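You operate a simulated robot arm through the tools that you are given. There is no shell and no other tool. Be economical: measure what you need, move in short steps, check, and stop when the job is done.

You are at the controls of a simulated two-armed robot. One attempt, no reset.

JOB
Move the blue magazine's board to slot 4 of TO TEST and reset the blue magazine.
Fine: wall clamped at S, dial on BARE, latch bar down again; the other boards and the grey magazine stay as they are.

Only the result counts: the job must be done as asked and must still hold three seconds after the hand-in. Knocking over, shifting, dropping, spilling or breaking anything else fails it.

ROBOT AND FRAMES
Two 6-joint arms with three-finger grippers on one trunk, on a base that drives. Base frame: it is fixed to the floor where the robot stands at the start and does not move with it; the origin is under the middle of the robot, x ahead of it, y to its left, z up; the surface under the hand at the start is at about z = 760. Readings come in mm, rad, newtons and seconds.
The left shoulder is at the start at [21, 170, 1483], the right one opposite. With the tool pointing down near the work surface each hand reaches from about 260 to 520 mm from the robot's upright axis, wherever it stands, measured 20 degrees to its own side. Places, roughly: blue magazine [500, -200, 800]; blue magazine clamp lever [400, -200, 800]; blue magazine dial [400, -100, 800]; blue magazine latch bar [500, -100, 900]; blue tab board [500, -1250, 250]; green tab board [500, -1250, 250]; grey magazine dial [400, -800, 800]; grey magazine latch bar [500, -900, 900]; grey magazine wall [600, -900, 800]; grey magazine width knob [400, -900, 800]; red tab board [500, -1500, 250]; white tab board [500, -1500, 250]. Payload 2.2 kg a hand.
The TCP of each hand is the grasp point between the finger pads, 25 mm short of the fingertips. In the tool frame z runs along the fingers and y along their closing line. The gripper opens to 104 mm. The gripper's body begins 74 mm behind the TCP.
Orientation is told as [roll, pitch, yaw] about the base's x, y, z axes, in that order, counted from this pose: with the fingers straight down and closing along the base's y, the tool's x points along the base's -x, its y along +y and its z along -z.

CONTROLS
- The arms move only by the tool play_rows. It takes "left_plan", "right_plan" or both (then of equal length, played together; a hand with none holds still); each is a list of rows, each an object (a shift or turn left out is 0, a gripper value left out holds the last) with "delta_pos": the shift along the base's x, y, z in units of 100 mm (1.0 is 100 mm), a list of three; "rotation": the turn, a rotation vector about the base's x, y, z in units of 45 degrees (1.0 is 45 degrees), a list of three; "claw": the gripper command, from -1 (shut) to 1 (fully open), values between in proportion. In form: [{"delta_pos": [dx, dy, dz], "rotation": [rx, ry, rz], "claw": claw}, ...]. A call has 1 to 10 rows; each row is the pose to reach, as a shift and turn from the pose commanded when the call began. A call with a number of a shift or a turn outside -1 to 1 is refused whole. Rows are played at 5 a second. More than 50 mm and 0.15 rad between two rows, or a gripper value outside its range, and nothing of the call is played. Where a pose cannot be reached the arm comes as near as it can. A force on the tool above 50 N (or 10 N above the force at the start of the call, whichever is more), or a blocked arm, ends the call early, and 0.2 s more pass. Each finger halts on what it meets, pressing with about 31 N; the grip force reading is that of the motor and also rises with nothing between the fingers. The clock runs only during rows and for 0.2 s after the last one: add rows that repeat a pose to give the fingers time. It gives the time, the measured TCP pose, the force on the tool (base axes), the opening and the grip force at its end, in the units of the frame above (readings bear some noise), with the torque about the TCP (base axes, N m) and any sound that the robot's microphone picked up.
- Cameras (640 x 400 px; columns grow to the right, rows downward): "scene" is now at [148.3, -29.2, 1365.4]; the picture's right is [-0.36, -0.93, -0.00], its down [-0.62, 0.24, -0.75] and it looks along [0.70, -0.27, -0.67] (base axes); focal length 214 px, centre (320, 200). "left" rides on the left gripper at [82, -3, -104] in its tool frame; the picture's right is [0.04, 1.00, 0.00], its down [-0.75, 0.03, -0.66] and it looks along [-0.66, 0.03, 0.75] (tool axes); focal length 256 px, centre (320, 200). "right" rides on the right gripper at [82, 3, -104] in its tool frame; the picture's right is [-0.04, 1.00, 0.00], its down [-0.75, -0.03, -0.66] and it looks along [-0.66, -0.03, 0.75] (tool axes); focal length 256 px, centre (320, 200).
- grab_frame(camera): a new picture of that camera. The clock stands still meanwhile.
- lift_body(by): slides the trunk up (or, below 0, down) by that many mm; the arms and the scene camera ride with it, the base frame stays. It gives what a move gives, with no picture.
- steer(legs): drives the robot by 1 to 6 legs, each [ahead, left, turn to the left] in mm, mm and rad, along the robot's own axes; the way and the turn of a leg run together, so that a leg with both is an arc; at most 1500 mm and 3.142 rad a leg. The arms and the cameras ride along, it lands a little off, and it stops where it bumps. It gives what a move gives.
- head_to(pan, tilt): turns the head with the scene camera to pan (to the left, within 1.047 rad either way) and tilt (down, from -0.506 to 1.204), counted from straight ahead of the robot. It gives what a move gives.
- measure_at(camera, pixels): there is no depth. For up to 12 entries [column, row, z] of the newest picture of that camera ("zoom" is the newest enlarged one), the place [x, y] in the base frame at which the ray of that pixel passes the height z, good to about 2 mm. The clock stands still meanwhile.
- close_up(camera, box): a new picture of the part [left, top, right, bottom] of that camera's present view, enlarged. The clock stands still meanwhile.
- hand_in(): hands the job in; it is judged then, once.

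Work in short steps. Measure before you move; look again where a grasp or a placing could have gone wrong, and mend it. You have 80 turns and 58 pictures in all, those below and enlarged ones among them. Open the grippers and draw the arms clear of the work before you hand the job in, unless the task says otherwise; then end with one line.

The tools are called after "Call:" as name(argument=value, ...) on one line, values as JSON. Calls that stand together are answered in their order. play_rows: Moves the arms, as the interface text tells. Its arguments: {"type":"object","properties":{"left_plan":{"type":"array"},"right_plan":{"type":"array"}},"required":[]} The other tools are called the same way: lift_body (by) slides the trunk up or down; steer (legs) drives the base; head_to (pan, tilt) turns the head that bears the scene camera; grab_frame (camera) takes a picture; measure_at (camera, pixels) gives the place at which the rays of pixels pass given heights; close_up (camera, box) takes an enlarged picture of a part of a camera's view; hand_in () hands the job in.

At the start:

```text
clock: 0.0
left_ee_pos: [626.5, 43.8, 1180.8]
left_ee_rot: [0.001, 0.001, 0.0]
left_contact_force: [0.1, 0.5, -0.1]
left_wrist_torque: [-0.04, -0.01, -0.03]
left_width: 104.1
left_finger_force: 0.1
right_ee_pos: [375.2, -366.1, 1256.3]
right_ee_rot: [0.001, 0.0, -0.001]
right_contact_force: [0.1, -0.4, -0.1]
right_wrist_torque: [0.01, -0.03, 0.03]
right_width: 103.9
right_finger_force: 0.0
trunk travel left (down, up): [-675.0, 67.0]
robot x, y, heading: [1.0, 1.8, -0.001]
head pan, tilt: [-0.363, 0.728]
```

scene: 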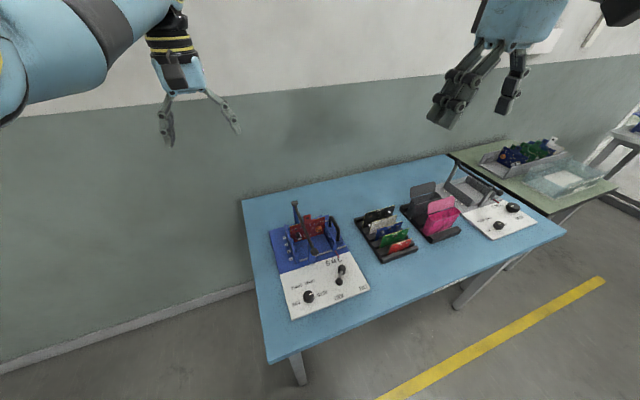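
right: 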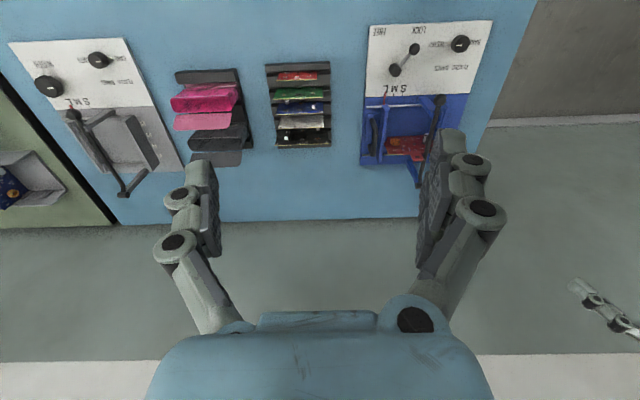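
left: 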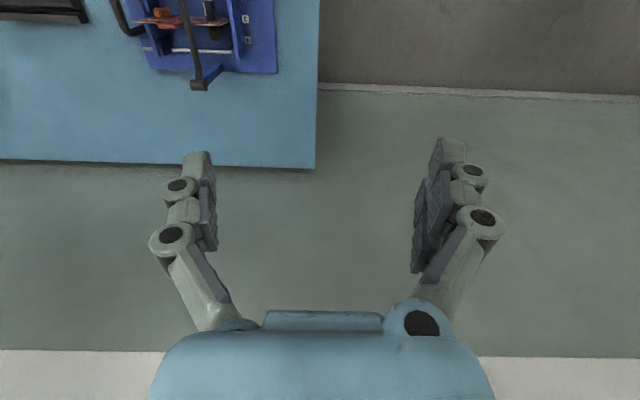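

The scene shows the blue magazine around (310,240), racks around (390,230) and (430,215), and the grey magazine at (490,200). I take close-ups to read the labels.

Call:
close_up(camera="scene", box=[250, 190, 390, 320])

Call:
close_up(camera="scene", box=[340, 130, 630, 280])

Call:
close_up(camera="right", box=[340, 10, 520, 200])

```text
3.08 times, centred on (320, 255) of scene
```

zoom: 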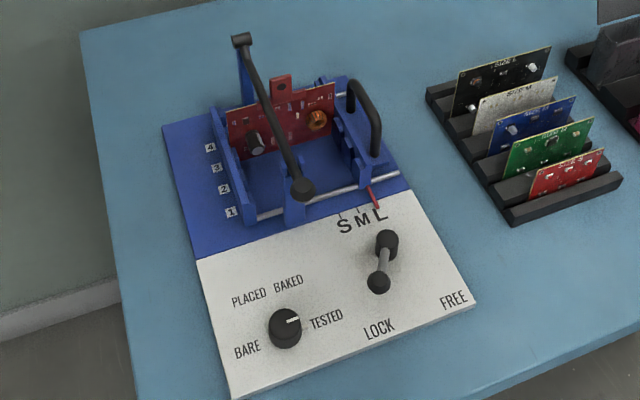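

```text
2.21 times, centred on (485, 205) of scene
```

zoom: 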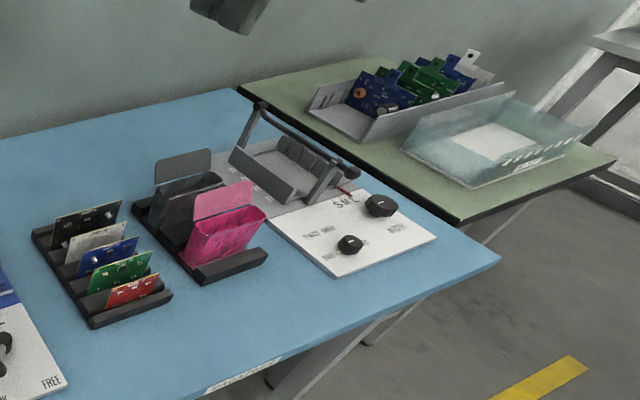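

```text
2.11 times, centred on (430, 105) of right
```

zoom: 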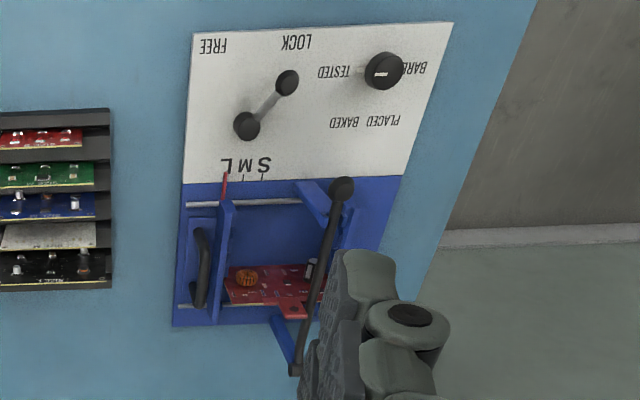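

The board in the blue magazine is red, held by a latch bar; TO TEST is not seen yet. I turn the head to the right to look further.

Call:
head_to(pan=-1.047, tilt=0.6)

Call:
grab_frame(camera="scene")

Call:
close_up(camera="scene", box=[150, 80, 420, 250])

```text
clock: 1.1
left_ee_pos: [626.9, 43.2, 1181.7]
left_ee_rot: [0.002, 0.001, 0.001]
left_contact_force: [1.2, 0.1, 0.3]
left_wrist_torque: [-0.03, 0.05, 0.0]
left_width: 104.1
left_finger_force: 0.0
right_ee_pos: [373.6, -366.2, 1256.6]
right_ee_rot: [0.002, 0.0, -0.001]
right_contact_force: [-0.3, 0.0, -0.4]
right_wrist_torque: [0.01, 0.0, -0.02]
right_width: 104.0
right_finger_force: 0.1
trunk travel left (down, up): [-675.0, 67.0]
robot x, y, heading: [1.0, 4.4, 0.005]
head pan, tilt: [-1.047, 0.6]
```

```text
51 pictures are left
```

scene: 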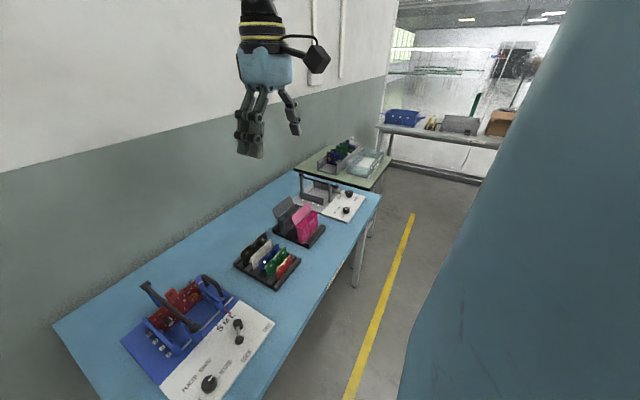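

```text
2.35 times, centred on (285, 165) of scene
```

zoom: 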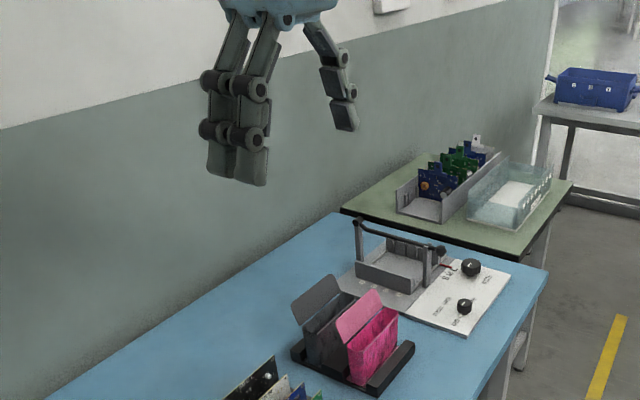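

The grey tray on the green table at (340,155) is probably TO TEST. I look back at the blue magazine to measure it.

Call:
head_to(pan=-0.4, tilt=1.0)

Call:
grab_frame(camera="scene")

Call:
close_up(camera="scene", box=[220, 100, 420, 225])

```text
clock: 2.1
left_ee_pos: [626.7, 42.0, 1182.0]
left_ee_rot: [0.001, 0.001, -0.001]
left_contact_force: [0.6, -0.5, -0.9]
left_wrist_torque: [0.03, -0.04, 0.02]
left_width: 103.9
left_finger_force: 0.1
right_ee_pos: [374.0, -364.5, 1256.4]
right_ee_rot: [0.001, 0.0, 0.001]
right_contact_force: [0.1, 0.2, 0.0]
right_wrist_torque: [-0.01, 0.02, 0.0]
right_width: 104.0
right_finger_force: 0.0
trunk travel left (down, up): [-675.0, 67.0]
robot x, y, heading: [2.5, 0.1, 0.002]
head pan, tilt: [-0.4, 1.0]
```

```text
49 pictures are left
```

scene: 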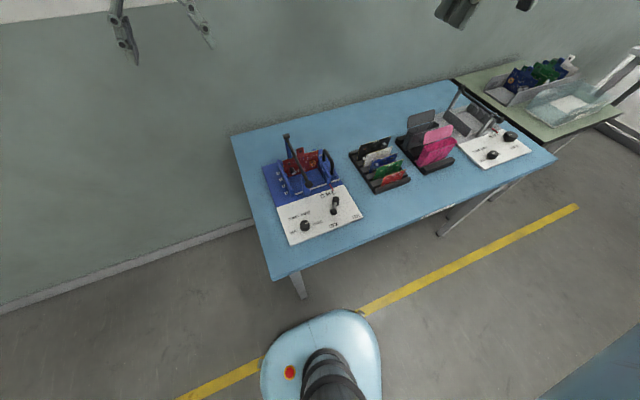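

```text
3.20 times, centred on (320, 162) of scene
```

zoom: 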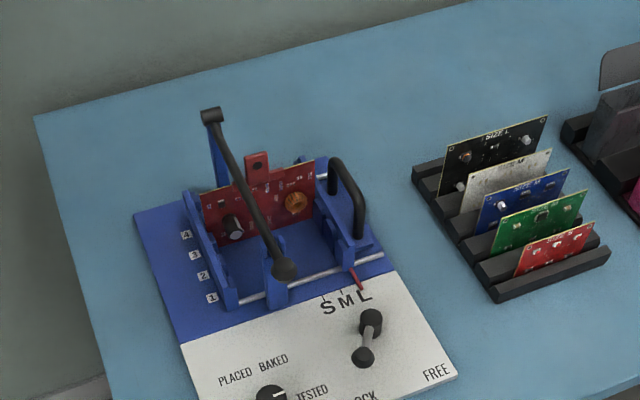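

I measure key points: table front corner, plate corners, dial, lever, board, bar ends.

Call:
measure_at(camera="zoom", pixels=[[135, 212, 765], [180, 345, 765], [455, 375, 770], [270, 392, 790], [370, 318, 800], [362, 358, 810], [283, 268, 880], [211, 115, 880], [257, 165, 870], [203, 190, 850], [315, 165, 850], [357, 290, 790]])

Call:
measure_at(camera="scene", pixels=[[272, 278, 760], [555, 158, 760], [232, 135, 760], [490, 155, 790], [510, 136, 800], [308, 226, 785]])

```text
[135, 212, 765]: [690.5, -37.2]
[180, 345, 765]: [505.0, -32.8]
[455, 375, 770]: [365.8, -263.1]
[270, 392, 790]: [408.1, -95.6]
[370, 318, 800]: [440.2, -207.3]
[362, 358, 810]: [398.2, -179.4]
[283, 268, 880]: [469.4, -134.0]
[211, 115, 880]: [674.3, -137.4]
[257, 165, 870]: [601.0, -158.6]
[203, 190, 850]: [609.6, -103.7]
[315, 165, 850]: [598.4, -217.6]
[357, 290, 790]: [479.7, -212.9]
```

```text
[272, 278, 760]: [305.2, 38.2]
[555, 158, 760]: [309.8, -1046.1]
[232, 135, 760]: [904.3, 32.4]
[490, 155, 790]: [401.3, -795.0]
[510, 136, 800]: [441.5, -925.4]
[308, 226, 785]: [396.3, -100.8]
```

Board plane is at x≈600, tab y≈-158; bar along y≈-135. I check how far the base's front sticks out before driving closer.

Call:
measure_at(camera="scene", pixels=[[340, 310, 200], [340, 310, 300], [340, 310, 100], [262, 370, 200], [382, 370, 200]])

Call:
steer(legs=[[130, 0, 0]])

```text
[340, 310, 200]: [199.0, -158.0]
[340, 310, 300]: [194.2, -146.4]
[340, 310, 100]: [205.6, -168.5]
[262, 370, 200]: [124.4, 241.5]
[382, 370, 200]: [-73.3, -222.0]
```

```text
clock: 3.2
left_ee_pos: [704.7, 42.0, 1177.6]
left_ee_rot: [0.002, 0.002, -0.001]
left_contact_force: [1.0, -0.2, 0.3]
left_wrist_torque: [-0.01, 0.09, 0.0]
left_width: 103.9
left_finger_force: 0.1
right_ee_pos: [452.2, -366.8, 1252.7]
right_ee_rot: [-0.001, 0.005, -0.003]
right_contact_force: [0.8, -1.1, -0.3]
right_wrist_torque: [-0.01, 0.11, -0.01]
right_width: 103.8
right_finger_force: 0.0
trunk travel left (down, up): [-675.0, 67.0]
robot x, y, heading: [72.6, 2.5, -0.004]
head pan, tilt: [-0.4, 1.0]
stopped in leg 1: the robot was blocked; the commanded pose is now the measured one
```

The base was blocked at x=72.6. I look to see whether anything moved and what was hit.

Call:
grab_frame(camera="scene")

```text
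47 pictures are left
```

scene: 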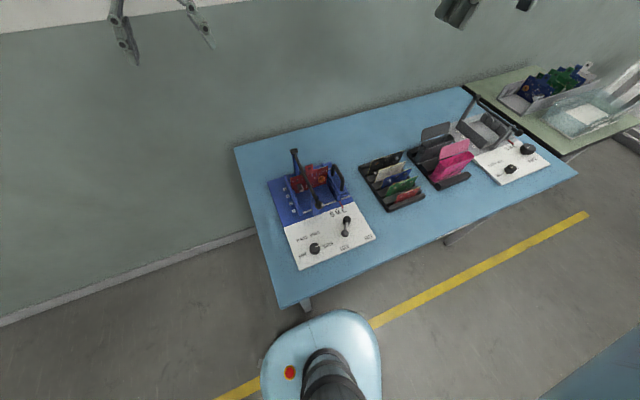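

The base met the table leg near y≈20. I back off, shift 300 mm right and go under the table edge there, so the left hand will face the magazine.

Call:
steer(legs=[[-50, 0, 0], [0, -310, 0], [130, 0, 0]])

Call:
head_to(pan=0.25, tilt=1.0)

Call:
grab_frame(camera="scene")

```text
clock: 6.8
left_ee_pos: [778.0, -266.2, 1180.5]
left_ee_rot: [-0.001, 0.0, 0.003]
left_contact_force: [0.2, 1.3, 0.5]
left_wrist_torque: [0.02, -0.02, -0.01]
left_width: 104.1
left_finger_force: 0.0
right_ee_pos: [527.1, -675.1, 1256.2]
right_ee_rot: [0.0, -0.002, 0.004]
right_contact_force: [0.2, -0.5, -0.8]
right_wrist_torque: [-0.02, 0.01, 0.02]
right_width: 104.0
right_finger_force: 0.1
trunk travel left (down, up): [-675.0, 67.0]
robot x, y, heading: [150.5, -308.7, 0.001]
head pan, tilt: [-0.4, 1.0]
```

```text
clock: 7.8
left_ee_pos: [777.5, -266.3, 1181.8]
left_ee_rot: [-0.001, 0.001, 0.003]
left_contact_force: [0.2, 1.0, -1.1]
left_wrist_torque: [0.0, -0.01, -0.01]
left_width: 104.0
left_finger_force: 0.1
right_ee_pos: [527.0, -676.8, 1255.2]
right_ee_rot: [0.001, -0.001, 0.002]
right_contact_force: [0.4, 0.1, 0.5]
right_wrist_torque: [-0.04, -0.02, 0.0]
right_width: 103.9
right_finger_force: 0.0
trunk travel left (down, up): [-675.0, 67.0]
robot x, y, heading: [149.5, -310.8, 0.007]
head pan, tilt: [0.25, 1.0]
```

```text
46 pictures are left
```

scene: 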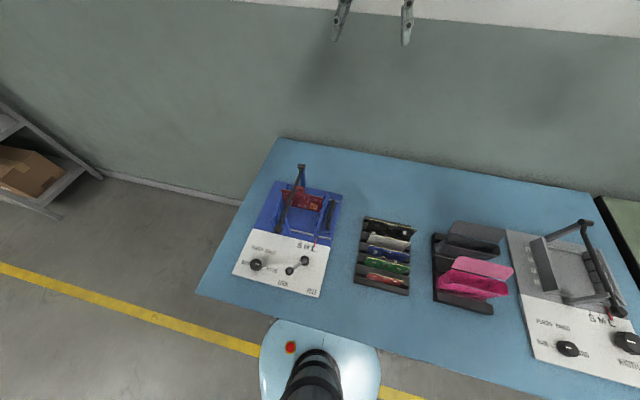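

It fits under the table. I zoom on the magazine from this side for a second line of sight.

Call:
close_up(camera="scene", box=[215, 155, 375, 305])

```text
2.67 times, centred on (295, 230) of scene
```

zoom: 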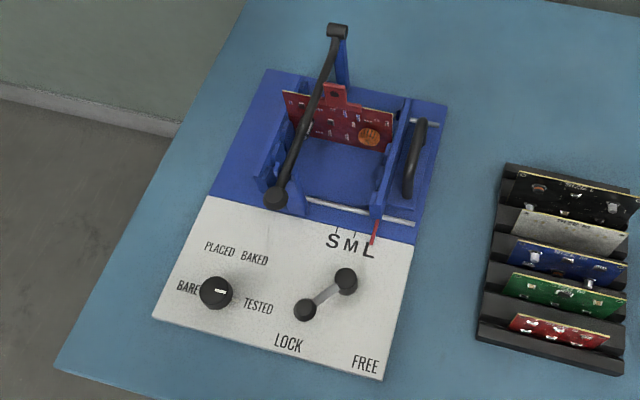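

Call:
measure_at(camera="zoom", pixels=[[276, 197, 840], [276, 197, 880], [337, 31, 880], [337, 31, 920], [327, 110, 860], [333, 85, 880], [286, 95, 850], [393, 115, 850], [215, 292, 790], [345, 279, 800], [305, 310, 810], [375, 238, 775]])

Call:
measure_at(camera="zoom", pixels=[[190, 287, 767], [258, 308, 767], [220, 248, 767], [255, 257, 767], [288, 344, 767], [366, 364, 767], [331, 241, 767], [350, 245, 767], [369, 251, 767], [415, 130, 800], [408, 185, 800]])

```text
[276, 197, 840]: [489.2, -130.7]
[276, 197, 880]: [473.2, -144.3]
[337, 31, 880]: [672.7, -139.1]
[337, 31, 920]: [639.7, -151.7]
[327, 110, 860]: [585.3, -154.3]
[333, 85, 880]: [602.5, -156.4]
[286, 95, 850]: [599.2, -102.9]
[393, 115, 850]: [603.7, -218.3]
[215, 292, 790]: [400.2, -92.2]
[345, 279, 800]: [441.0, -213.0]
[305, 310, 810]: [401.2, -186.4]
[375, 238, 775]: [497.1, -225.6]
```

```text
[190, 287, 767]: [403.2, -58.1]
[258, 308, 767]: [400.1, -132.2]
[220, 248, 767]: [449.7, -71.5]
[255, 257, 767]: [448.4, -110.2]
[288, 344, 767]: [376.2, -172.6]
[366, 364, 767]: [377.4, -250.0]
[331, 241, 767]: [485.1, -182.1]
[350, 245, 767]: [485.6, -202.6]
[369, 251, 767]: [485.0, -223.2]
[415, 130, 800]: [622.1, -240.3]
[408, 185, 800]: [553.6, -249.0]
```

Cross-checking both views: bar knob ≈(482,-138,860), hinge ≈(673,-138,880), board x≈601, top z≈850, tab centre y≈-157 up to z≈880. I move the left hand back toward the knob (x) and lower the trunk.

Call:
play_rows(left_plan=[{"delta_pos": [-0.5, 0.3, 0]}, {"delta_pos": [-1, 0.6, 0]}])

Call:
play_rows(left_plan=[{"delta_pos": [-0.5, 0.3, 0]}, {"delta_pos": [-1, 0.67, 0]}])

Call:
play_rows(left_plan=[{"delta_pos": [-0.5, 0, 0]}, {"delta_pos": [-0.96, 0, 0]}])

Call:
lift_body(by=-200)

Call:
grab_frame(camera="left")

```text
refused: row 1 steps farther than a row can; nothing moved
```

```text
refused: row 1 steps farther than a row can; nothing moved
```

```text
clock: 8.6
left_ee_pos: [722.6, -196.3, 1171.9]
left_ee_rot: [0.074, -0.029, 0.074]
left_contact_force: [0.1, -0.6, -0.1]
left_wrist_torque: [0.04, 0.01, 0.0]
left_width: 104.0
left_finger_force: 0.1
left hand out of reach, approached as far as the arm can: row 2
right_ee_pos: [526.7, -678.0, 1255.5]
right_ee_rot: [0.001, 0.0, 0.003]
right_contact_force: [-0.5, -0.7, 0.1]
right_wrist_torque: [0.02, 0.0, 0.04]
right_width: 103.9
right_finger_force: 0.0
trunk travel left (down, up): [-675.0, 67.0]
robot x, y, heading: [152.2, -309.6, 0.003]
head pan, tilt: [0.25, 1.0]
stopped in row 2 (left hand): the arm was blocked; the commanded pose is now the measured one
```

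```text
clock: 10.8
left_ee_pos: [721.8, -194.5, 960.3]
left_ee_rot: [0.075, -0.014, 0.074]
left_contact_force: [-0.1, 0.8, 0.6]
left_wrist_torque: [-0.01, -0.02, 0.0]
left_width: 103.8
left_finger_force: 0.0
right_ee_pos: [527.1, -676.3, 1057.2]
right_ee_rot: [0.0, 0.0, 0.003]
right_contact_force: [-0.3, 0.0, -0.1]
right_wrist_torque: [-0.02, 0.03, 0.02]
right_width: 104.2
right_finger_force: 0.1
trunk travel left (down, up): [-475.0, 267.0]
robot x, y, heading: [150.5, -312.2, -0.0]
head pan, tilt: [0.25, 1.0]
```

```text
44 pictures are left
```

left: 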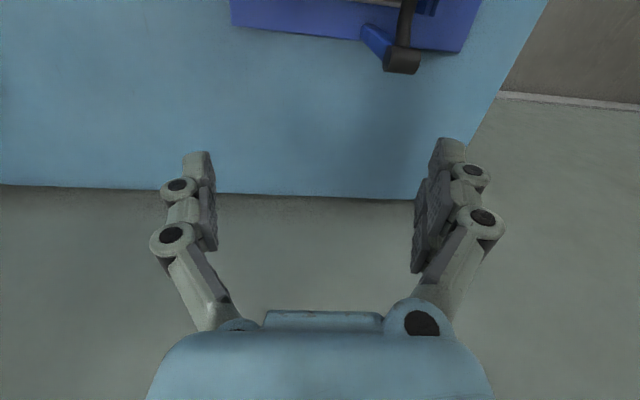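

The arm met a joint limit on the way at height and is now at (722,-195,960), slightly turned. I try moving toward the knob at this height, straightening the tool.

Call:
play_rows(left_plan=[{"delta_pos": [-0.4, 0.2, 0.2], "rotation": [-0.095, 0.018, -0.095]}, {"delta_pos": [-0.7, 0.5, 0.4], "rotation": [-0.095, 0.018, -0.095]}, {"delta_pos": [-1, 0.56, 0.4], "rotation": [-0.095, 0.018, -0.095]}])

```text
clock: 11.6
left_ee_pos: [702.5, -182.1, 931.6]
left_ee_rot: [-0.004, 0.004, -0.006]
left_contact_force: [-1.2, -0.6, -1.0]
left_wrist_torque: [0.01, -0.02, 0.0]
left_width: 104.1
left_finger_force: 0.1
left hand out of reach, approached as far as the arm can: row 1, 2, 3
right_ee_pos: [526.6, -675.7, 1056.5]
right_ee_rot: [0.001, 0.001, 0.004]
right_contact_force: [-0.1, 0.6, 1.0]
right_wrist_torque: [-0.01, -0.01, -0.02]
right_width: 104.1
right_finger_force: 0.1
trunk travel left (down, up): [-475.0, 267.0]
robot x, y, heading: [149.9, -312.8, 0.007]
head pan, tilt: [0.25, 1.0]
```

The inner reach is a shell about the shoulder: I must be higher and further back. I raise the trunk fully and back up 85 mm.

Call:
lift_body(by=267)

Call:
steer(legs=[[-85, 0, 0]])

Call:
play_rows(left_plan=[{"delta_pos": [0, 0, -0.48]}, {"delta_pos": [0, 0, -0.95]}])

```text
clock: 14.3
left_ee_pos: [702.8, -182.1, 1201.1]
left_ee_rot: [-0.004, 0.004, -0.004]
left_contact_force: [0.3, -0.8, 0.5]
left_wrist_torque: [0.01, -0.03, -0.03]
left_width: 103.8
left_finger_force: 0.1
right_ee_pos: [527.0, -676.8, 1322.6]
right_ee_rot: [0.002, 0.0, 0.003]
right_contact_force: [0.1, -0.1, -0.3]
right_wrist_torque: [-0.02, 0.01, 0.01]
right_width: 103.8
right_finger_force: 0.0
trunk travel left (down, up): [-742.0, 0.0]
robot x, y, heading: [150.8, -311.6, 0.003]
head pan, tilt: [0.25, 1.0]
```

```text
clock: 15.3
left_ee_pos: [615.8, -183.4, 1200.5]
left_ee_rot: [-0.002, 0.004, -0.004]
left_contact_force: [-0.8, 0.5, 1.2]
left_wrist_torque: [0.01, -0.01, 0.02]
left_width: 104.1
left_finger_force: 0.1
right_ee_pos: [440.9, -676.6, 1324.2]
right_ee_rot: [0.001, 0.0, 0.003]
right_contact_force: [-0.4, -0.2, 0.5]
right_wrist_torque: [0.02, -0.04, 0.02]
right_width: 104.0
right_finger_force: 0.1
trunk travel left (down, up): [-742.0, 0.0]
robot x, y, heading: [69.8, -315.8, -0.0]
head pan, tilt: [0.25, 1.0]
```

```text
clock: 15.9
left_ee_pos: [615.8, -181.5, 1102.9]
left_ee_rot: [-0.004, 0.003, -0.006]
left_contact_force: [0.4, -0.5, 0.7]
left_wrist_torque: [-0.02, 0.03, 0.03]
left_width: 104.2
left_finger_force: 0.1
right_ee_pos: [440.9, -676.6, 1324.0]
right_ee_rot: [0.001, -0.001, 0.004]
right_contact_force: [0.1, -0.6, -0.9]
right_wrist_torque: [-0.01, -0.02, -0.04]
right_width: 104.2
right_finger_force: 0.1
trunk travel left (down, up): [-742.0, 0.0]
robot x, y, heading: [64.7, -312.9, 0.001]
head pan, tilt: [0.25, 1.0]
```

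The model works. Next: move down and over the knob in two calls, narrowing the opening to about 55 mm, then look with the left camera.

Call:
play_rows(left_plan=[{"delta_pos": [-0.2, 0.14, -0.35]}, {"delta_pos": [-0.45, 0.28, -0.7]}, {"delta_pos": [-0.7, 0.43, -1], "claw": 0.1}])

Call:
play_rows(left_plan=[{"delta_pos": [-0.32, 0, -0.35]}, {"delta_pos": [-0.64, 0, -0.7], "claw": 0.1}])

Call:
grab_frame(camera="left")

Call:
close_up(camera="scene", box=[180, 80, 400, 260])

```text
clock: 16.8
left_ee_pos: [550.3, -139.0, 1003.4]
left_ee_rot: [-0.007, 0.002, -0.005]
left_contact_force: [0.2, 0.3, 0.3]
left_wrist_torque: [-0.01, 0.01, 0.03]
left_width: 57.3
left_finger_force: 0.2
right_ee_pos: [441.2, -675.5, 1324.3]
right_ee_rot: [0.0, 0.0, 0.003]
right_contact_force: [-0.2, 0.4, -0.2]
right_wrist_torque: [-0.01, -0.01, 0.01]
right_width: 104.2
right_finger_force: 0.1
trunk travel left (down, up): [-742.0, 0.0]
robot x, y, heading: [66.5, -311.2, 0.008]
head pan, tilt: [0.25, 1.0]
```

```text
clock: 17.4
left_ee_pos: [485.5, -137.2, 933.6]
left_ee_rot: [-0.005, 0.004, -0.004]
left_contact_force: [0.4, 0.4, -0.1]
left_wrist_torque: [-0.03, -0.01, 0.01]
left_width: 57.1
left_finger_force: 0.2
right_ee_pos: [441.4, -676.0, 1322.5]
right_ee_rot: [0.001, 0.0, 0.003]
right_contact_force: [-0.4, 0.7, 0.1]
right_wrist_torque: [-0.01, 0.0, 0.02]
right_width: 104.0
right_finger_force: 0.1
trunk travel left (down, up): [-742.0, 0.0]
robot x, y, heading: [68.5, -311.3, 0.008]
head pan, tilt: [0.25, 1.0]
```

```text
43 pictures are left
```

left: 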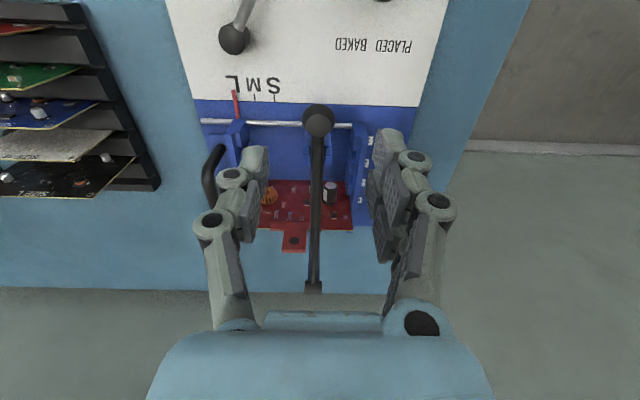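

```text
2.22 times, centred on (290, 170) of scene
```

zoom: 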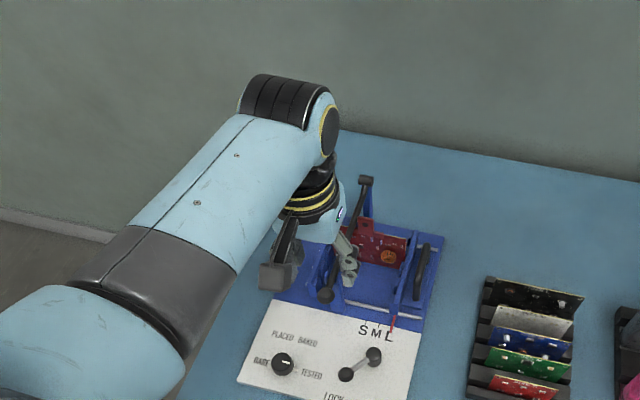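

Knob at (318,122) in the left view; I measure it and the bar's rear end, tab.

Call:
measure_at(camera="left", pixels=[[318, 122, 850], [318, 122, 860], [318, 122, 870], [313, 287, 885], [294, 240, 870], [352, 186, 850], [315, 200, 870]])

```text
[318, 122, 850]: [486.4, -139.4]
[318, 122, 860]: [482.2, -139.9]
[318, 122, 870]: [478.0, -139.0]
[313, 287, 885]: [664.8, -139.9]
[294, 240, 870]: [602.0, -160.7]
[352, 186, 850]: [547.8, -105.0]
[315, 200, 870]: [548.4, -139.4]
```

I narrow to ~40 mm and descend around the knob, then close.

Call:
play_rows(left_plan=[{"delta_pos": [-0.02, -0.02, -0.35], "claw": -0.25}, {"delta_pos": [-0.02, -0.02, -0.7]}, {"delta_pos": [-0.02, -0.02, -0.7], "claw": -1}, {"delta_pos": [-0.02, -0.02, -0.7]}, {"delta_pos": [-0.02, -0.02, -0.7]}])

Call:
grab_frame(camera="left")

```text
clock: 18.6
left_ee_pos: [480.8, -135.3, 863.9]
left_ee_rot: [0.0, 0.004, -0.006]
left_contact_force: [8.4, 26.0, -16.1]
left_wrist_torque: [1.64, 0.55, 0.83]
left_width: 19.2
left_finger_force: 30.3
right_ee_pos: [443.9, -673.6, 1322.9]
right_ee_rot: [0.001, 0.0, 0.003]
right_contact_force: [-0.6, -0.2, -0.6]
right_wrist_torque: [-0.01, -0.03, 0.0]
right_width: 103.9
right_finger_force: 0.1
trunk travel left (down, up): [-742.0, 0.0]
robot x, y, heading: [67.4, -312.3, 0.002]
head pan, tilt: [0.25, 1.0]
```

```text
41 pictures are left
```

left: 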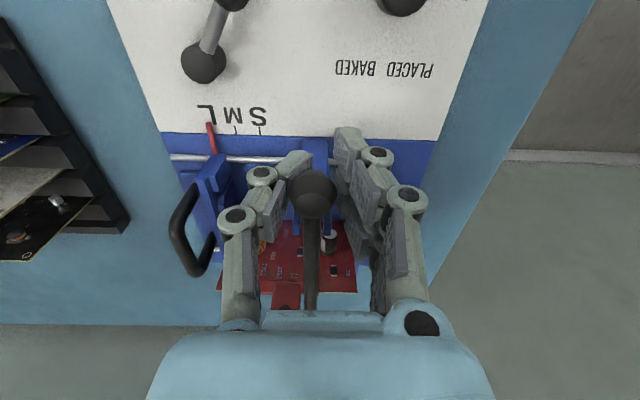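

Knob held at 19.2 mm. I begin the lifting arc about the hinge (668, -137, 880), easing +3 mm in y.

Call:
play_rows(left_plan=[{"delta_pos": [-0.01, 0.03, 0.23]}, {"delta_pos": [0.01, 0.03, 0.46]}, {"delta_pos": [0.05, 0.03, 0.65]}, {"delta_pos": [0.1, 0.03, 0.82]}])

```text
clock: 19.6
left_ee_pos: [492.9, -138.7, 948.1]
left_ee_rot: [-0.006, 0.005, -0.006]
left_contact_force: [8.0, 6.7, -3.9]
left_wrist_torque: [-0.08, 0.17, -0.01]
left_width: 6.3
left_finger_force: 30.5
right_ee_pos: [443.8, -674.8, 1323.4]
right_ee_rot: [-0.001, 0.0, 0.003]
right_contact_force: [-1.1, -1.3, -0.2]
right_wrist_torque: [0.02, 0.01, 0.0]
right_width: 104.2
right_finger_force: 0.0
trunk travel left (down, up): [-742.0, 0.0]
robot x, y, heading: [66.9, -310.6, 0.004]
head pan, tilt: [0.25, 1.0]
```

The width dropped to 6.3 mm; the grip may have slipped. I look.

Call:
grab_frame(camera="left")

Call:
close_up(camera="scene", box=[230, 80, 350, 210])

```text
40 pictures are left
```

left: 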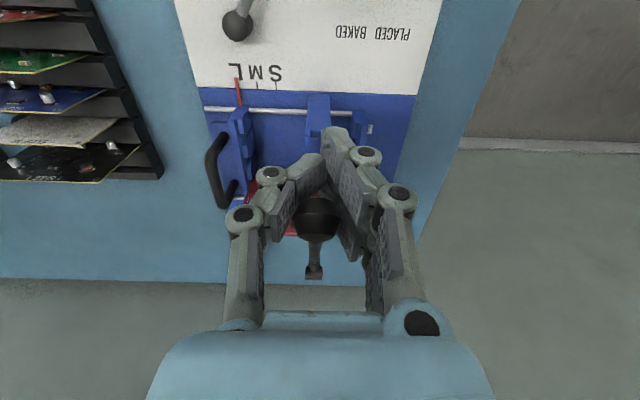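

```text
3.08 times, centred on (290, 145) of scene
```

zoom: 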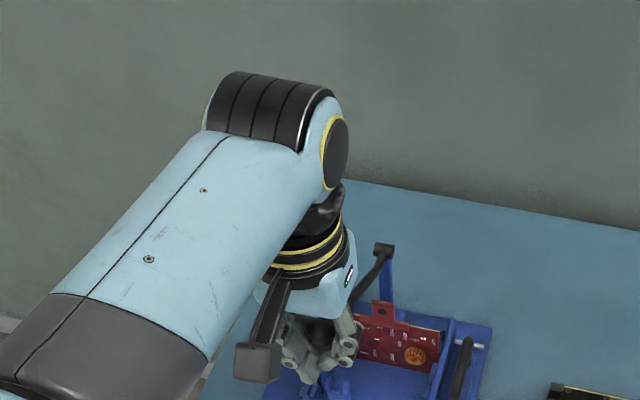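

The knob is now cradled inside the fingers above their closed tips and the bar has risen. I continue along the arc.

Call:
play_rows(left_plan=[{"delta_pos": [0.11, 0, 0.19]}, {"delta_pos": [0.24, 0, 0.36]}, {"delta_pos": [0.38, 0, 0.5]}, {"delta_pos": [0.52, 0, 0.63]}, {"delta_pos": [0.66, 0, 0.73]}, {"delta_pos": [0.79, 0, 0.81]}])

Call:
grab_frame(camera="left")

```text
clock: 20.9
left_ee_pos: [571.2, -139.0, 1029.3]
left_ee_rot: [-0.006, 0.005, -0.005]
left_contact_force: [0.3, 1.3, -0.4]
left_wrist_torque: [0.04, 0.03, 0.03]
left_width: 5.0
left_finger_force: 29.7
right_ee_pos: [442.7, -676.3, 1324.1]
right_ee_rot: [-0.001, 0.001, 0.005]
right_contact_force: [0.7, 0.0, 0.4]
right_wrist_torque: [0.0, -0.01, 0.0]
right_width: 104.0
right_finger_force: 0.0
trunk travel left (down, up): [-742.0, 0.0]
robot x, y, heading: [67.3, -312.0, 0.004]
head pan, tilt: [0.25, 1.0]
```

```text
38 pictures are left
```

left: 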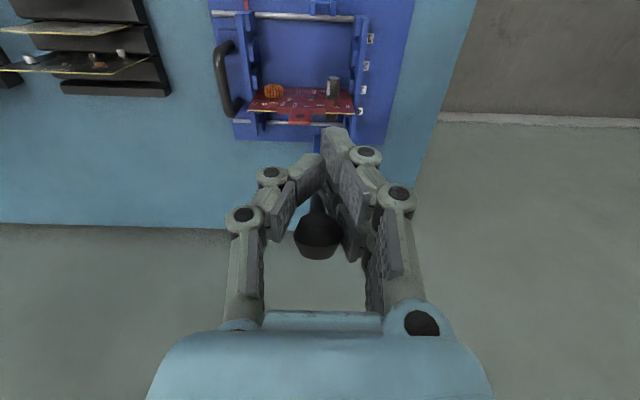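

The bar is at about 57°, fingertips pinching just under the knob. I continue to and past vertical.

Call:
play_rows(left_plan=[{"delta_pos": [0.18, 0, 0.1]}, {"delta_pos": [0.36, 0, 0.18]}, {"delta_pos": [0.54, 0, 0.24]}, {"delta_pos": [0.72, 0, 0.27]}, {"delta_pos": [0.92, 0, 0.28]}, {"delta_pos": [1.0, 0, 0.28]}])

Call:
play_rows(left_plan=[{"delta_pos": [0.13, 0, 0.0]}, {"delta_pos": [0.26, 0, -0.02]}, {"delta_pos": [0.35, 0, -0.04]}])

Call:
grab_frame(camera="left")

```text
clock: 22.4
left_ee_pos: [670.6, -138.6, 1057.3]
left_ee_rot: [-0.005, 0.004, -0.004]
left_contact_force: [0.5, 0.3, -0.1]
left_wrist_torque: [-0.04, -0.03, 0.01]
left_width: 5.2
left_finger_force: 30.4
right_ee_pos: [441.4, -677.4, 1323.3]
right_ee_rot: [0.001, 0.001, 0.005]
right_contact_force: [-0.5, 0.5, 0.3]
right_wrist_torque: [0.0, -0.04, -0.03]
right_width: 104.0
right_finger_force: 0.2
trunk travel left (down, up): [-742.0, 0.0]
robot x, y, heading: [64.3, -309.8, 0.004]
head pan, tilt: [0.25, 1.0]
```

```text
clock: 23.1
left_ee_pos: [684.4, -133.2, 1061.2]
left_ee_rot: [-0.004, 0.002, -0.004]
left_contact_force: [1.3, 4.5, -1.6]
left_wrist_torque: [0.09, -0.01, 0.09]
left_width: 5.4
left_finger_force: 30.0
left hand out of reach, approached as far as the arm can: row 1, 2, 3
right_ee_pos: [443.2, -675.7, 1324.3]
right_ee_rot: [0.001, 0.0, 0.004]
right_contact_force: [-0.1, -0.1, 0.4]
right_wrist_torque: [0.03, -0.01, -0.02]
right_width: 103.9
right_finger_force: 0.1
trunk travel left (down, up): [-742.0, 0.0]
robot x, y, heading: [67.6, -309.0, 0.003]
head pan, tilt: [0.25, 1.0]
```

```text
37 pictures are left
```

left: 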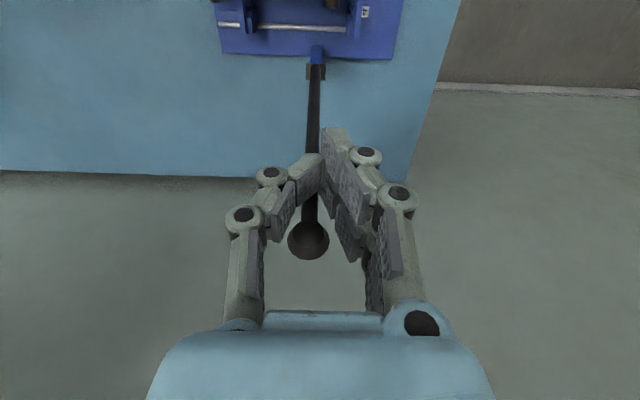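

The bar is near vertical; the arm is at its limit, so I push it slightly past vertical by driving 35 mm ahead.

Call:
steer(legs=[[35, 0, 0]])

Call:
close_up(camera="scene", box=[220, 40, 400, 200])

```text
clock: 24.0
left_ee_pos: [694.3, -133.9, 1060.6]
left_ee_rot: [-0.001, 0.037, -0.006]
left_contact_force: [-18.2, 3.7, 17.6]
left_wrist_torque: [-0.04, 0.18, -0.06]
left_width: 6.1
left_finger_force: 30.1
right_ee_pos: [461.7, -674.3, 1323.7]
right_ee_rot: [0.001, -0.002, 0.007]
right_contact_force: [-0.7, -1.0, -0.3]
right_wrist_torque: [-0.01, 0.01, -0.01]
right_width: 104.3
right_finger_force: 0.0
trunk travel left (down, up): [-742.0, 0.0]
robot x, y, heading: [89.3, -309.5, 0.006]
head pan, tilt: [0.25, 1.0]
stopped in leg 1: the force on the tool passed its limit at 79 N (the readings are from after the stop); the commanded pose is now the measured one
```

```text
2.50 times, centred on (310, 120) of scene
```

zoom: 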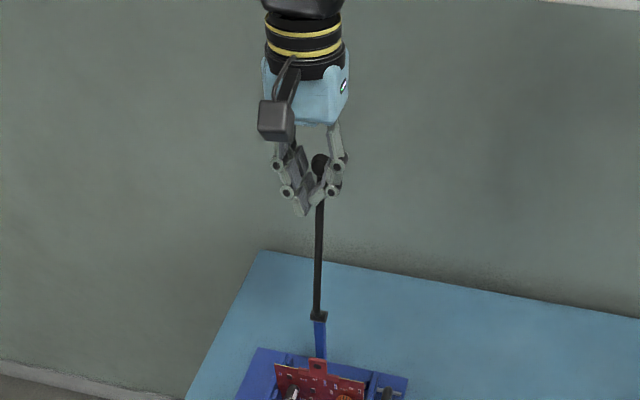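

The bar met its stop just past vertical. I open and rise clear of the knob.

Call:
play_rows(left_plan=[{"delta_pos": [0, 0, 0], "claw": 0.5}, {"delta_pos": [0, 0, 0]}, {"delta_pos": [0, 0, 0]}, {"delta_pos": [0, 0, 0.4]}, {"delta_pos": [0, 0, 0.8]}, {"delta_pos": [-0.4, 0, 0.9]}, {"delta_pos": [-0.8, 0, 0.9]}])

Call:
close_up(camera="scene", box=[220, 40, 400, 200])

```text
clock: 25.6
left_ee_pos: [615.4, -135.4, 1149.9]
left_ee_rot: [-0.004, 0.032, -0.005]
left_contact_force: [-0.6, 0.1, 0.5]
left_wrist_torque: [0.0, -0.03, 0.0]
left_width: 78.2
left_finger_force: 0.0
right_ee_pos: [464.2, -675.2, 1323.3]
right_ee_rot: [0.002, -0.001, 0.005]
right_contact_force: [0.0, 0.0, 0.5]
right_wrist_torque: [-0.01, -0.01, 0.02]
right_width: 103.7
right_finger_force: 0.0
trunk travel left (down, up): [-742.0, 0.0]
robot x, y, heading: [87.9, -308.1, 0.004]
head pan, tilt: [0.25, 1.0]
```

```text
2.50 times, centred on (310, 120) of scene
```

zoom: 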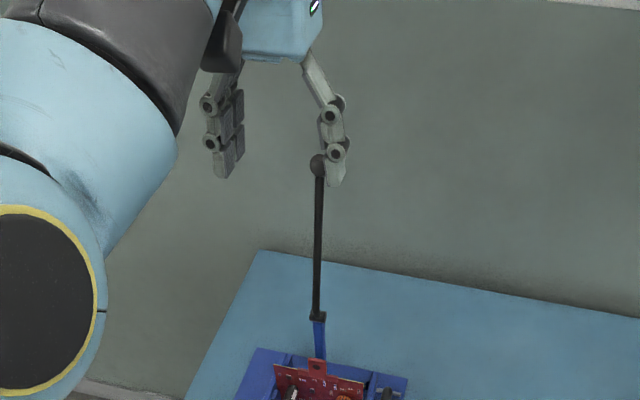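

The bar stays up. Boards in the green-table tray face +y, so I'll grasp the tab at yaw +90°. I drive 30 mm ahead and turn the hand.

Call:
play_rows(left_plan=[{"delta_pos": [0, 0, 0], "rotation": [0, -0.04, 0.18]}, {"delta_pos": [0, 0, 0], "rotation": [0, -0.04, 0.36]}, {"delta_pos": [0, 0, 0], "rotation": [0, -0.04, 0.54]}, {"delta_pos": [0, 0, 0], "rotation": [0, -0.04, 0.72]}, {"delta_pos": [0, 0, 0], "rotation": [0, -0.04, 0.9]}, {"delta_pos": [0, 0, 0], "rotation": [0, -0.04, 1.0]}])

Call:
play_rows(left_plan=[{"delta_pos": [0, 0, 0], "rotation": [0, 0, 0.18]}, {"delta_pos": [0, 0, 0], "rotation": [0, 0, 0.36]}, {"delta_pos": [0, 0, 0], "rotation": [0, 0, 0.54]}, {"delta_pos": [0, 0, 0], "rotation": [0, 0, 0.72]}, {"delta_pos": [0, 0, 0], "rotation": [0, 0, 0.9]}, {"delta_pos": [0, 0, 0], "rotation": [0, 0, 1.0]}])

Call:
steer(legs=[[30, 0, 0]])

```text
clock: 27.0
left_ee_pos: [619.3, -134.3, 1148.5]
left_ee_rot: [-0.017, 0.005, 0.782]
left_contact_force: [-0.3, -0.3, 0.0]
left_wrist_torque: [-0.01, 0.0, 0.02]
left_width: 78.0
left_finger_force: 0.2
right_ee_pos: [466.2, -674.0, 1323.2]
right_ee_rot: [0.003, -0.001, 0.006]
right_contact_force: [-0.1, -0.1, 0.6]
right_wrist_torque: [0.0, -0.03, -0.03]
right_width: 103.9
right_finger_force: 0.1
trunk travel left (down, up): [-742.0, 0.0]
robot x, y, heading: [88.8, -308.1, 0.009]
head pan, tilt: [0.25, 1.0]
```

```text
clock: 28.4
left_ee_pos: [618.4, -135.2, 1148.2]
left_ee_rot: [-0.018, 0.005, 1.568]
left_contact_force: [-0.7, 0.3, -0.8]
left_wrist_torque: [0.06, 0.01, -0.04]
left_width: 78.2
left_finger_force: 0.1
right_ee_pos: [466.5, -673.6, 1323.1]
right_ee_rot: [0.001, 0.002, 0.006]
right_contact_force: [0.9, 0.4, 0.1]
right_wrist_torque: [0.0, 0.0, -0.02]
right_width: 104.0
right_finger_force: 0.0
trunk travel left (down, up): [-742.0, 0.0]
robot x, y, heading: [88.1, -311.5, 0.007]
head pan, tilt: [0.25, 1.0]
```

```text
clock: 29.3
left_ee_pos: [645.3, -134.1, 1150.6]
left_ee_rot: [-0.017, 0.003, 1.565]
left_contact_force: [-1.0, 0.0, -0.4]
left_wrist_torque: [-0.02, -0.06, 0.01]
left_width: 78.1
left_finger_force: 0.0
right_ee_pos: [489.8, -674.9, 1324.2]
right_ee_rot: [0.001, -0.001, 0.005]
right_contact_force: [-0.1, 0.8, -0.1]
right_wrist_torque: [0.0, -0.06, -0.04]
right_width: 104.2
right_finger_force: 0.0
trunk travel left (down, up): [-742.0, 0.0]
robot x, y, heading: [118.5, -316.2, 0.008]
head pan, tilt: [0.25, 1.0]
```

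Hand yawed 90°. I narrow the opening and move diagonally to above the tab (601,-158).

Call:
play_rows(left_plan=[{"delta_pos": [0, 0, 0], "rotation": [0.02, 0, 0], "claw": -0.2}, {"delta_pos": [-0.05, -0.1, -0.3], "rotation": [0.02, 0, 0]}, {"delta_pos": [-0.2, -0.24, -0.65], "rotation": [0.02, 0, 0]}, {"delta_pos": [-0.36, -0.24, -1], "rotation": [0.02, 0, 0]}])

Call:
play_rows(left_plan=[{"delta_pos": [-0.07, 0, -0.4]}, {"delta_pos": [-0.09, 0, -0.8]}, {"delta_pos": [-0.09, 0, -1]}])

Call:
grab_frame(camera="left")

Call:
close_up(camera="scene", box=[220, 70, 380, 220])

```text
clock: 30.3
left_ee_pos: [616.7, -149.5, 1054.0]
left_ee_rot: [-0.031, -0.022, 1.571]
left_contact_force: [0.5, 0.8, -0.6]
left_wrist_torque: [0.02, 0.02, 0.01]
left_width: 41.7
left_finger_force: 0.1
right_ee_pos: [493.1, -674.0, 1323.3]
right_ee_rot: [0.0, 0.0, 0.005]
right_contact_force: [0.3, -0.5, 0.6]
right_wrist_torque: [0.03, -0.01, 0.0]
right_width: 104.0
right_finger_force: 0.1
trunk travel left (down, up): [-742.0, 0.0]
robot x, y, heading: [119.3, -310.2, 0.004]
head pan, tilt: [0.25, 1.0]
```

```text
clock: 31.1
left_ee_pos: [601.1, -160.7, 947.7]
left_ee_rot: [-0.011, -0.007, 1.563]
left_contact_force: [0.4, -0.4, -0.1]
left_wrist_torque: [-0.01, 0.02, -0.04]
left_width: 41.7
left_finger_force: 0.0
right_ee_pos: [494.6, -675.4, 1323.0]
right_ee_rot: [0.001, 0.001, 0.006]
right_contact_force: [0.5, 0.5, 1.3]
right_wrist_torque: [0.03, 0.02, -0.01]
right_width: 104.0
right_finger_force: 0.0
trunk travel left (down, up): [-742.0, 0.0]
robot x, y, heading: [120.2, -308.8, 0.007]
head pan, tilt: [0.25, 1.0]
```

```text
34 pictures are left
```

left: 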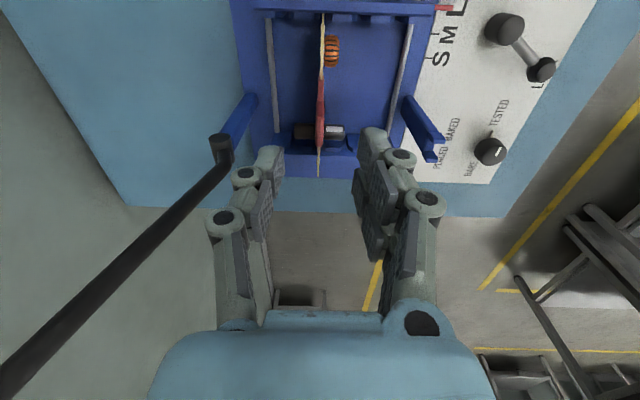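

```text
2.67 times, centred on (300, 145) of scene
```

zoom: 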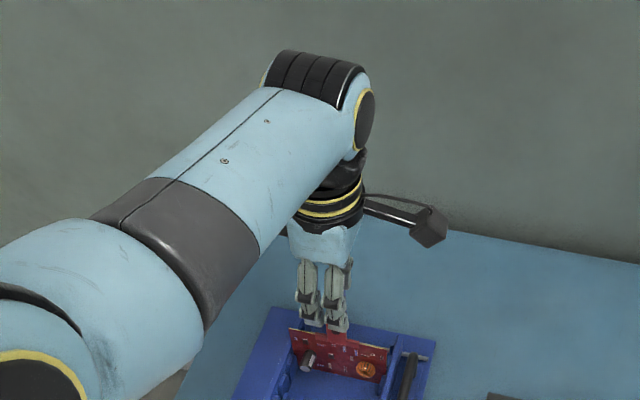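

Board edge-on at column ~321, between the fingers. I check the tab's place.

Call:
measure_at(camera="left", pixels=[[321, 85, 880], [321, 140, 880], [323, 20, 850], [319, 170, 850], [320, 155, 850], [437, 160, 860]])

```text
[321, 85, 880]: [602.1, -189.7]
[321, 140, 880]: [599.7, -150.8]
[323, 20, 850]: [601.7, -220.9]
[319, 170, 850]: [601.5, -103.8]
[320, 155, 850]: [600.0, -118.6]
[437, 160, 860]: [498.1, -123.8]
```

Tab is aligned (x≈601, y≈-160). I descend 78 mm and close.

Call:
play_rows(left_plan=[{"delta_pos": [0, 0, -0.4]}, {"delta_pos": [0, 0, -0.78]}, {"delta_pos": [0, 0, -0.78]}, {"delta_pos": [0, 0, -0.78], "claw": -1}, {"delta_pos": [0, 0, -0.78]}, {"delta_pos": [0, 0, -0.78]}, {"delta_pos": [0, 0, -0.78]}])

Call:
grab_frame(camera="left")

```text
clock: 32.7
left_ee_pos: [598.6, -158.8, 870.6]
left_ee_rot: [-0.015, -0.011, 1.564]
left_contact_force: [0.7, -0.3, 4.2]
left_wrist_torque: [-0.08, -0.02, 0.01]
left_width: 6.0
left_finger_force: 30.7
right_ee_pos: [494.0, -675.9, 1324.0]
right_ee_rot: [0.003, -0.001, 0.005]
right_contact_force: [0.5, -0.4, 0.0]
right_wrist_torque: [-0.02, -0.03, 0.01]
right_width: 103.8
right_finger_force: 0.0
trunk travel left (down, up): [-742.0, 0.0]
robot x, y, heading: [117.1, -311.3, 0.001]
head pan, tilt: [0.25, 1.0]
```

```text
32 pictures are left
```

left: 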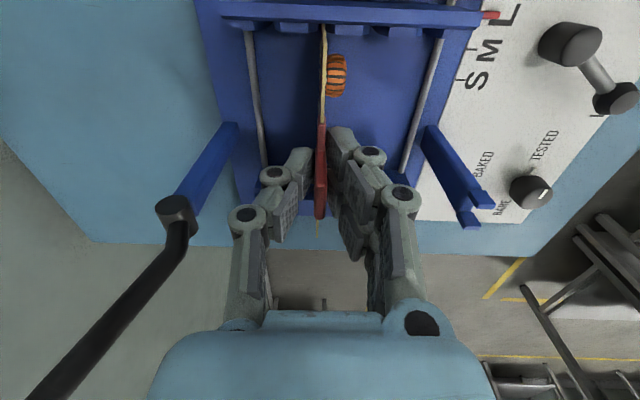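

Tab held at 6 mm width. I lift straight up.

Call:
play_rows(left_plan=[{"delta_pos": [0, 0, 0.2]}, {"delta_pos": [0, 0, 0.4]}, {"delta_pos": [0, 0, 0.6]}, {"delta_pos": [0, 0, 0.8]}, {"delta_pos": [0, 0, 1]}])

Call:
grab_frame(camera="left")

Call:
close_up(camera="scene", box=[220, 70, 380, 220])

```text
clock: 33.9
left_ee_pos: [600.1, -156.5, 969.7]
left_ee_rot: [-0.014, -0.011, 1.566]
left_contact_force: [-0.3, 0.5, -1.1]
left_wrist_torque: [-0.03, -0.01, 0.03]
left_width: 6.4
left_finger_force: 31.2
right_ee_pos: [494.4, -674.9, 1323.7]
right_ee_rot: [0.002, 0.001, 0.006]
right_contact_force: [0.1, -0.2, 0.1]
right_wrist_torque: [-0.02, 0.01, 0.01]
right_width: 104.1
right_finger_force: 0.0
trunk travel left (down, up): [-742.0, 0.0]
robot x, y, heading: [119.9, -308.1, 0.005]
head pan, tilt: [0.25, 1.0]
```

```text
31 pictures are left
```

left: 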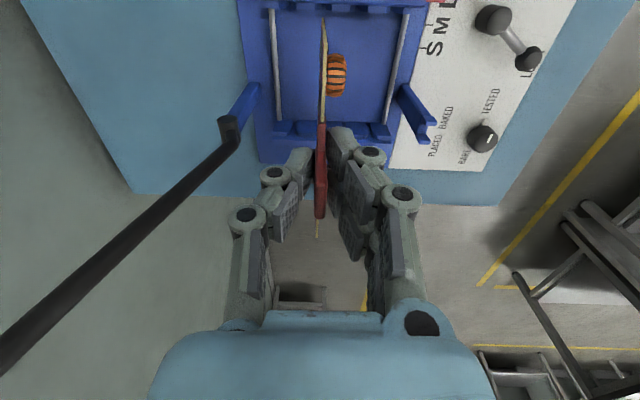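

```text
2.67 times, centred on (300, 145) of scene
```

zoom: 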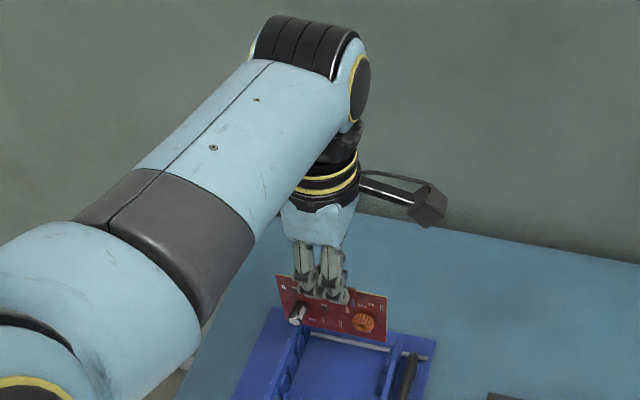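

The board is out. I back off the table 340 mm and move right 900 mm, with the head turned to view the green table.

Call:
steer(legs=[[-340, 0, 0], [0, -900, 0]])

Call:
head_to(pan=-0.1, tilt=0.85)

Call:
grab_frame(camera="scene")

```text
clock: 40.5
left_ee_pos: [259.5, -1078.7, 970.3]
left_ee_rot: [-0.016, -0.011, 1.554]
left_contact_force: [0.2, 0.4, -0.4]
left_wrist_torque: [-0.02, -0.01, 0.01]
left_width: 6.3
left_finger_force: 30.9
right_ee_pos: [146.2, -1594.1, 1323.2]
right_ee_rot: [0.001, 0.001, -0.007]
right_contact_force: [1.0, 1.0, 0.5]
right_wrist_torque: [-0.05, 0.04, -0.02]
right_width: 103.9
right_finger_force: 0.1
trunk travel left (down, up): [-742.0, 0.0]
robot x, y, heading: [-227.6, -1226.2, -0.009]
head pan, tilt: [0.25, 1.0]
```

```text
clock: 41.3
left_ee_pos: [259.8, -1078.7, 970.3]
left_ee_rot: [-0.012, -0.009, 1.553]
left_contact_force: [0.2, 0.5, -1.0]
left_wrist_torque: [-0.01, -0.01, 0.03]
left_width: 6.3
left_finger_force: 31.3
right_ee_pos: [146.4, -1594.8, 1324.6]
right_ee_rot: [0.0, 0.001, -0.007]
right_contact_force: [-0.2, -1.1, 0.4]
right_wrist_torque: [0.0, 0.03, 0.01]
right_width: 103.9
right_finger_force: 0.2
trunk travel left (down, up): [-742.0, 0.0]
robot x, y, heading: [-228.5, -1224.1, -0.009]
head pan, tilt: [-0.099, 0.85]
```

```text
29 pictures are left
```

scene: 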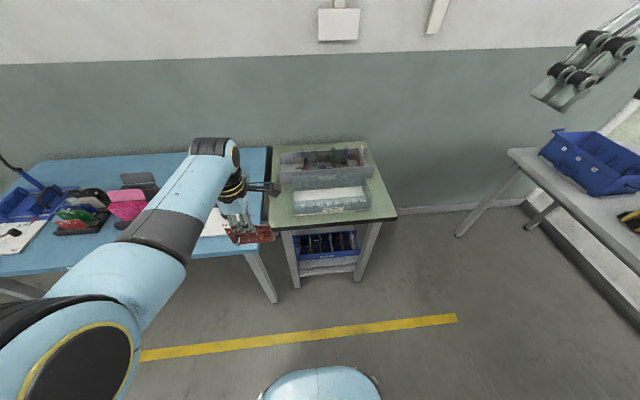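

There is also a blue rack on a lower shelf at (325,243). I zoom on both.

Call:
close_up(camera="scene", box=[260, 130, 400, 220])

Call:
close_up(camera="scene", box=[280, 205, 390, 290])

```text
4.44 times, centred on (330, 175) of scene
```

zoom: 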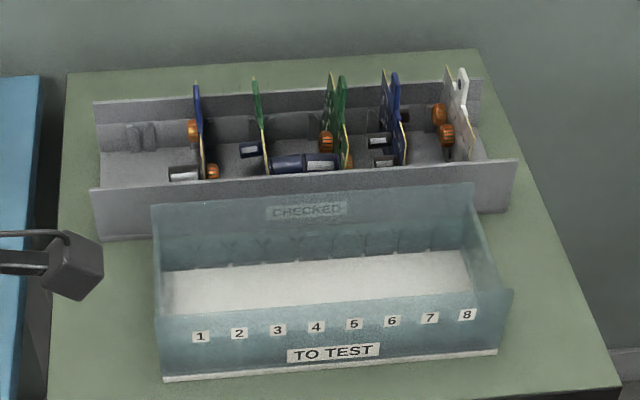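

```text
4.71 times, centred on (335, 248) of scene
```

zoom: 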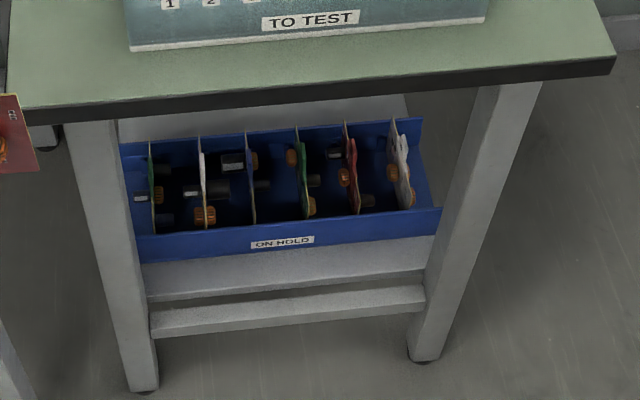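

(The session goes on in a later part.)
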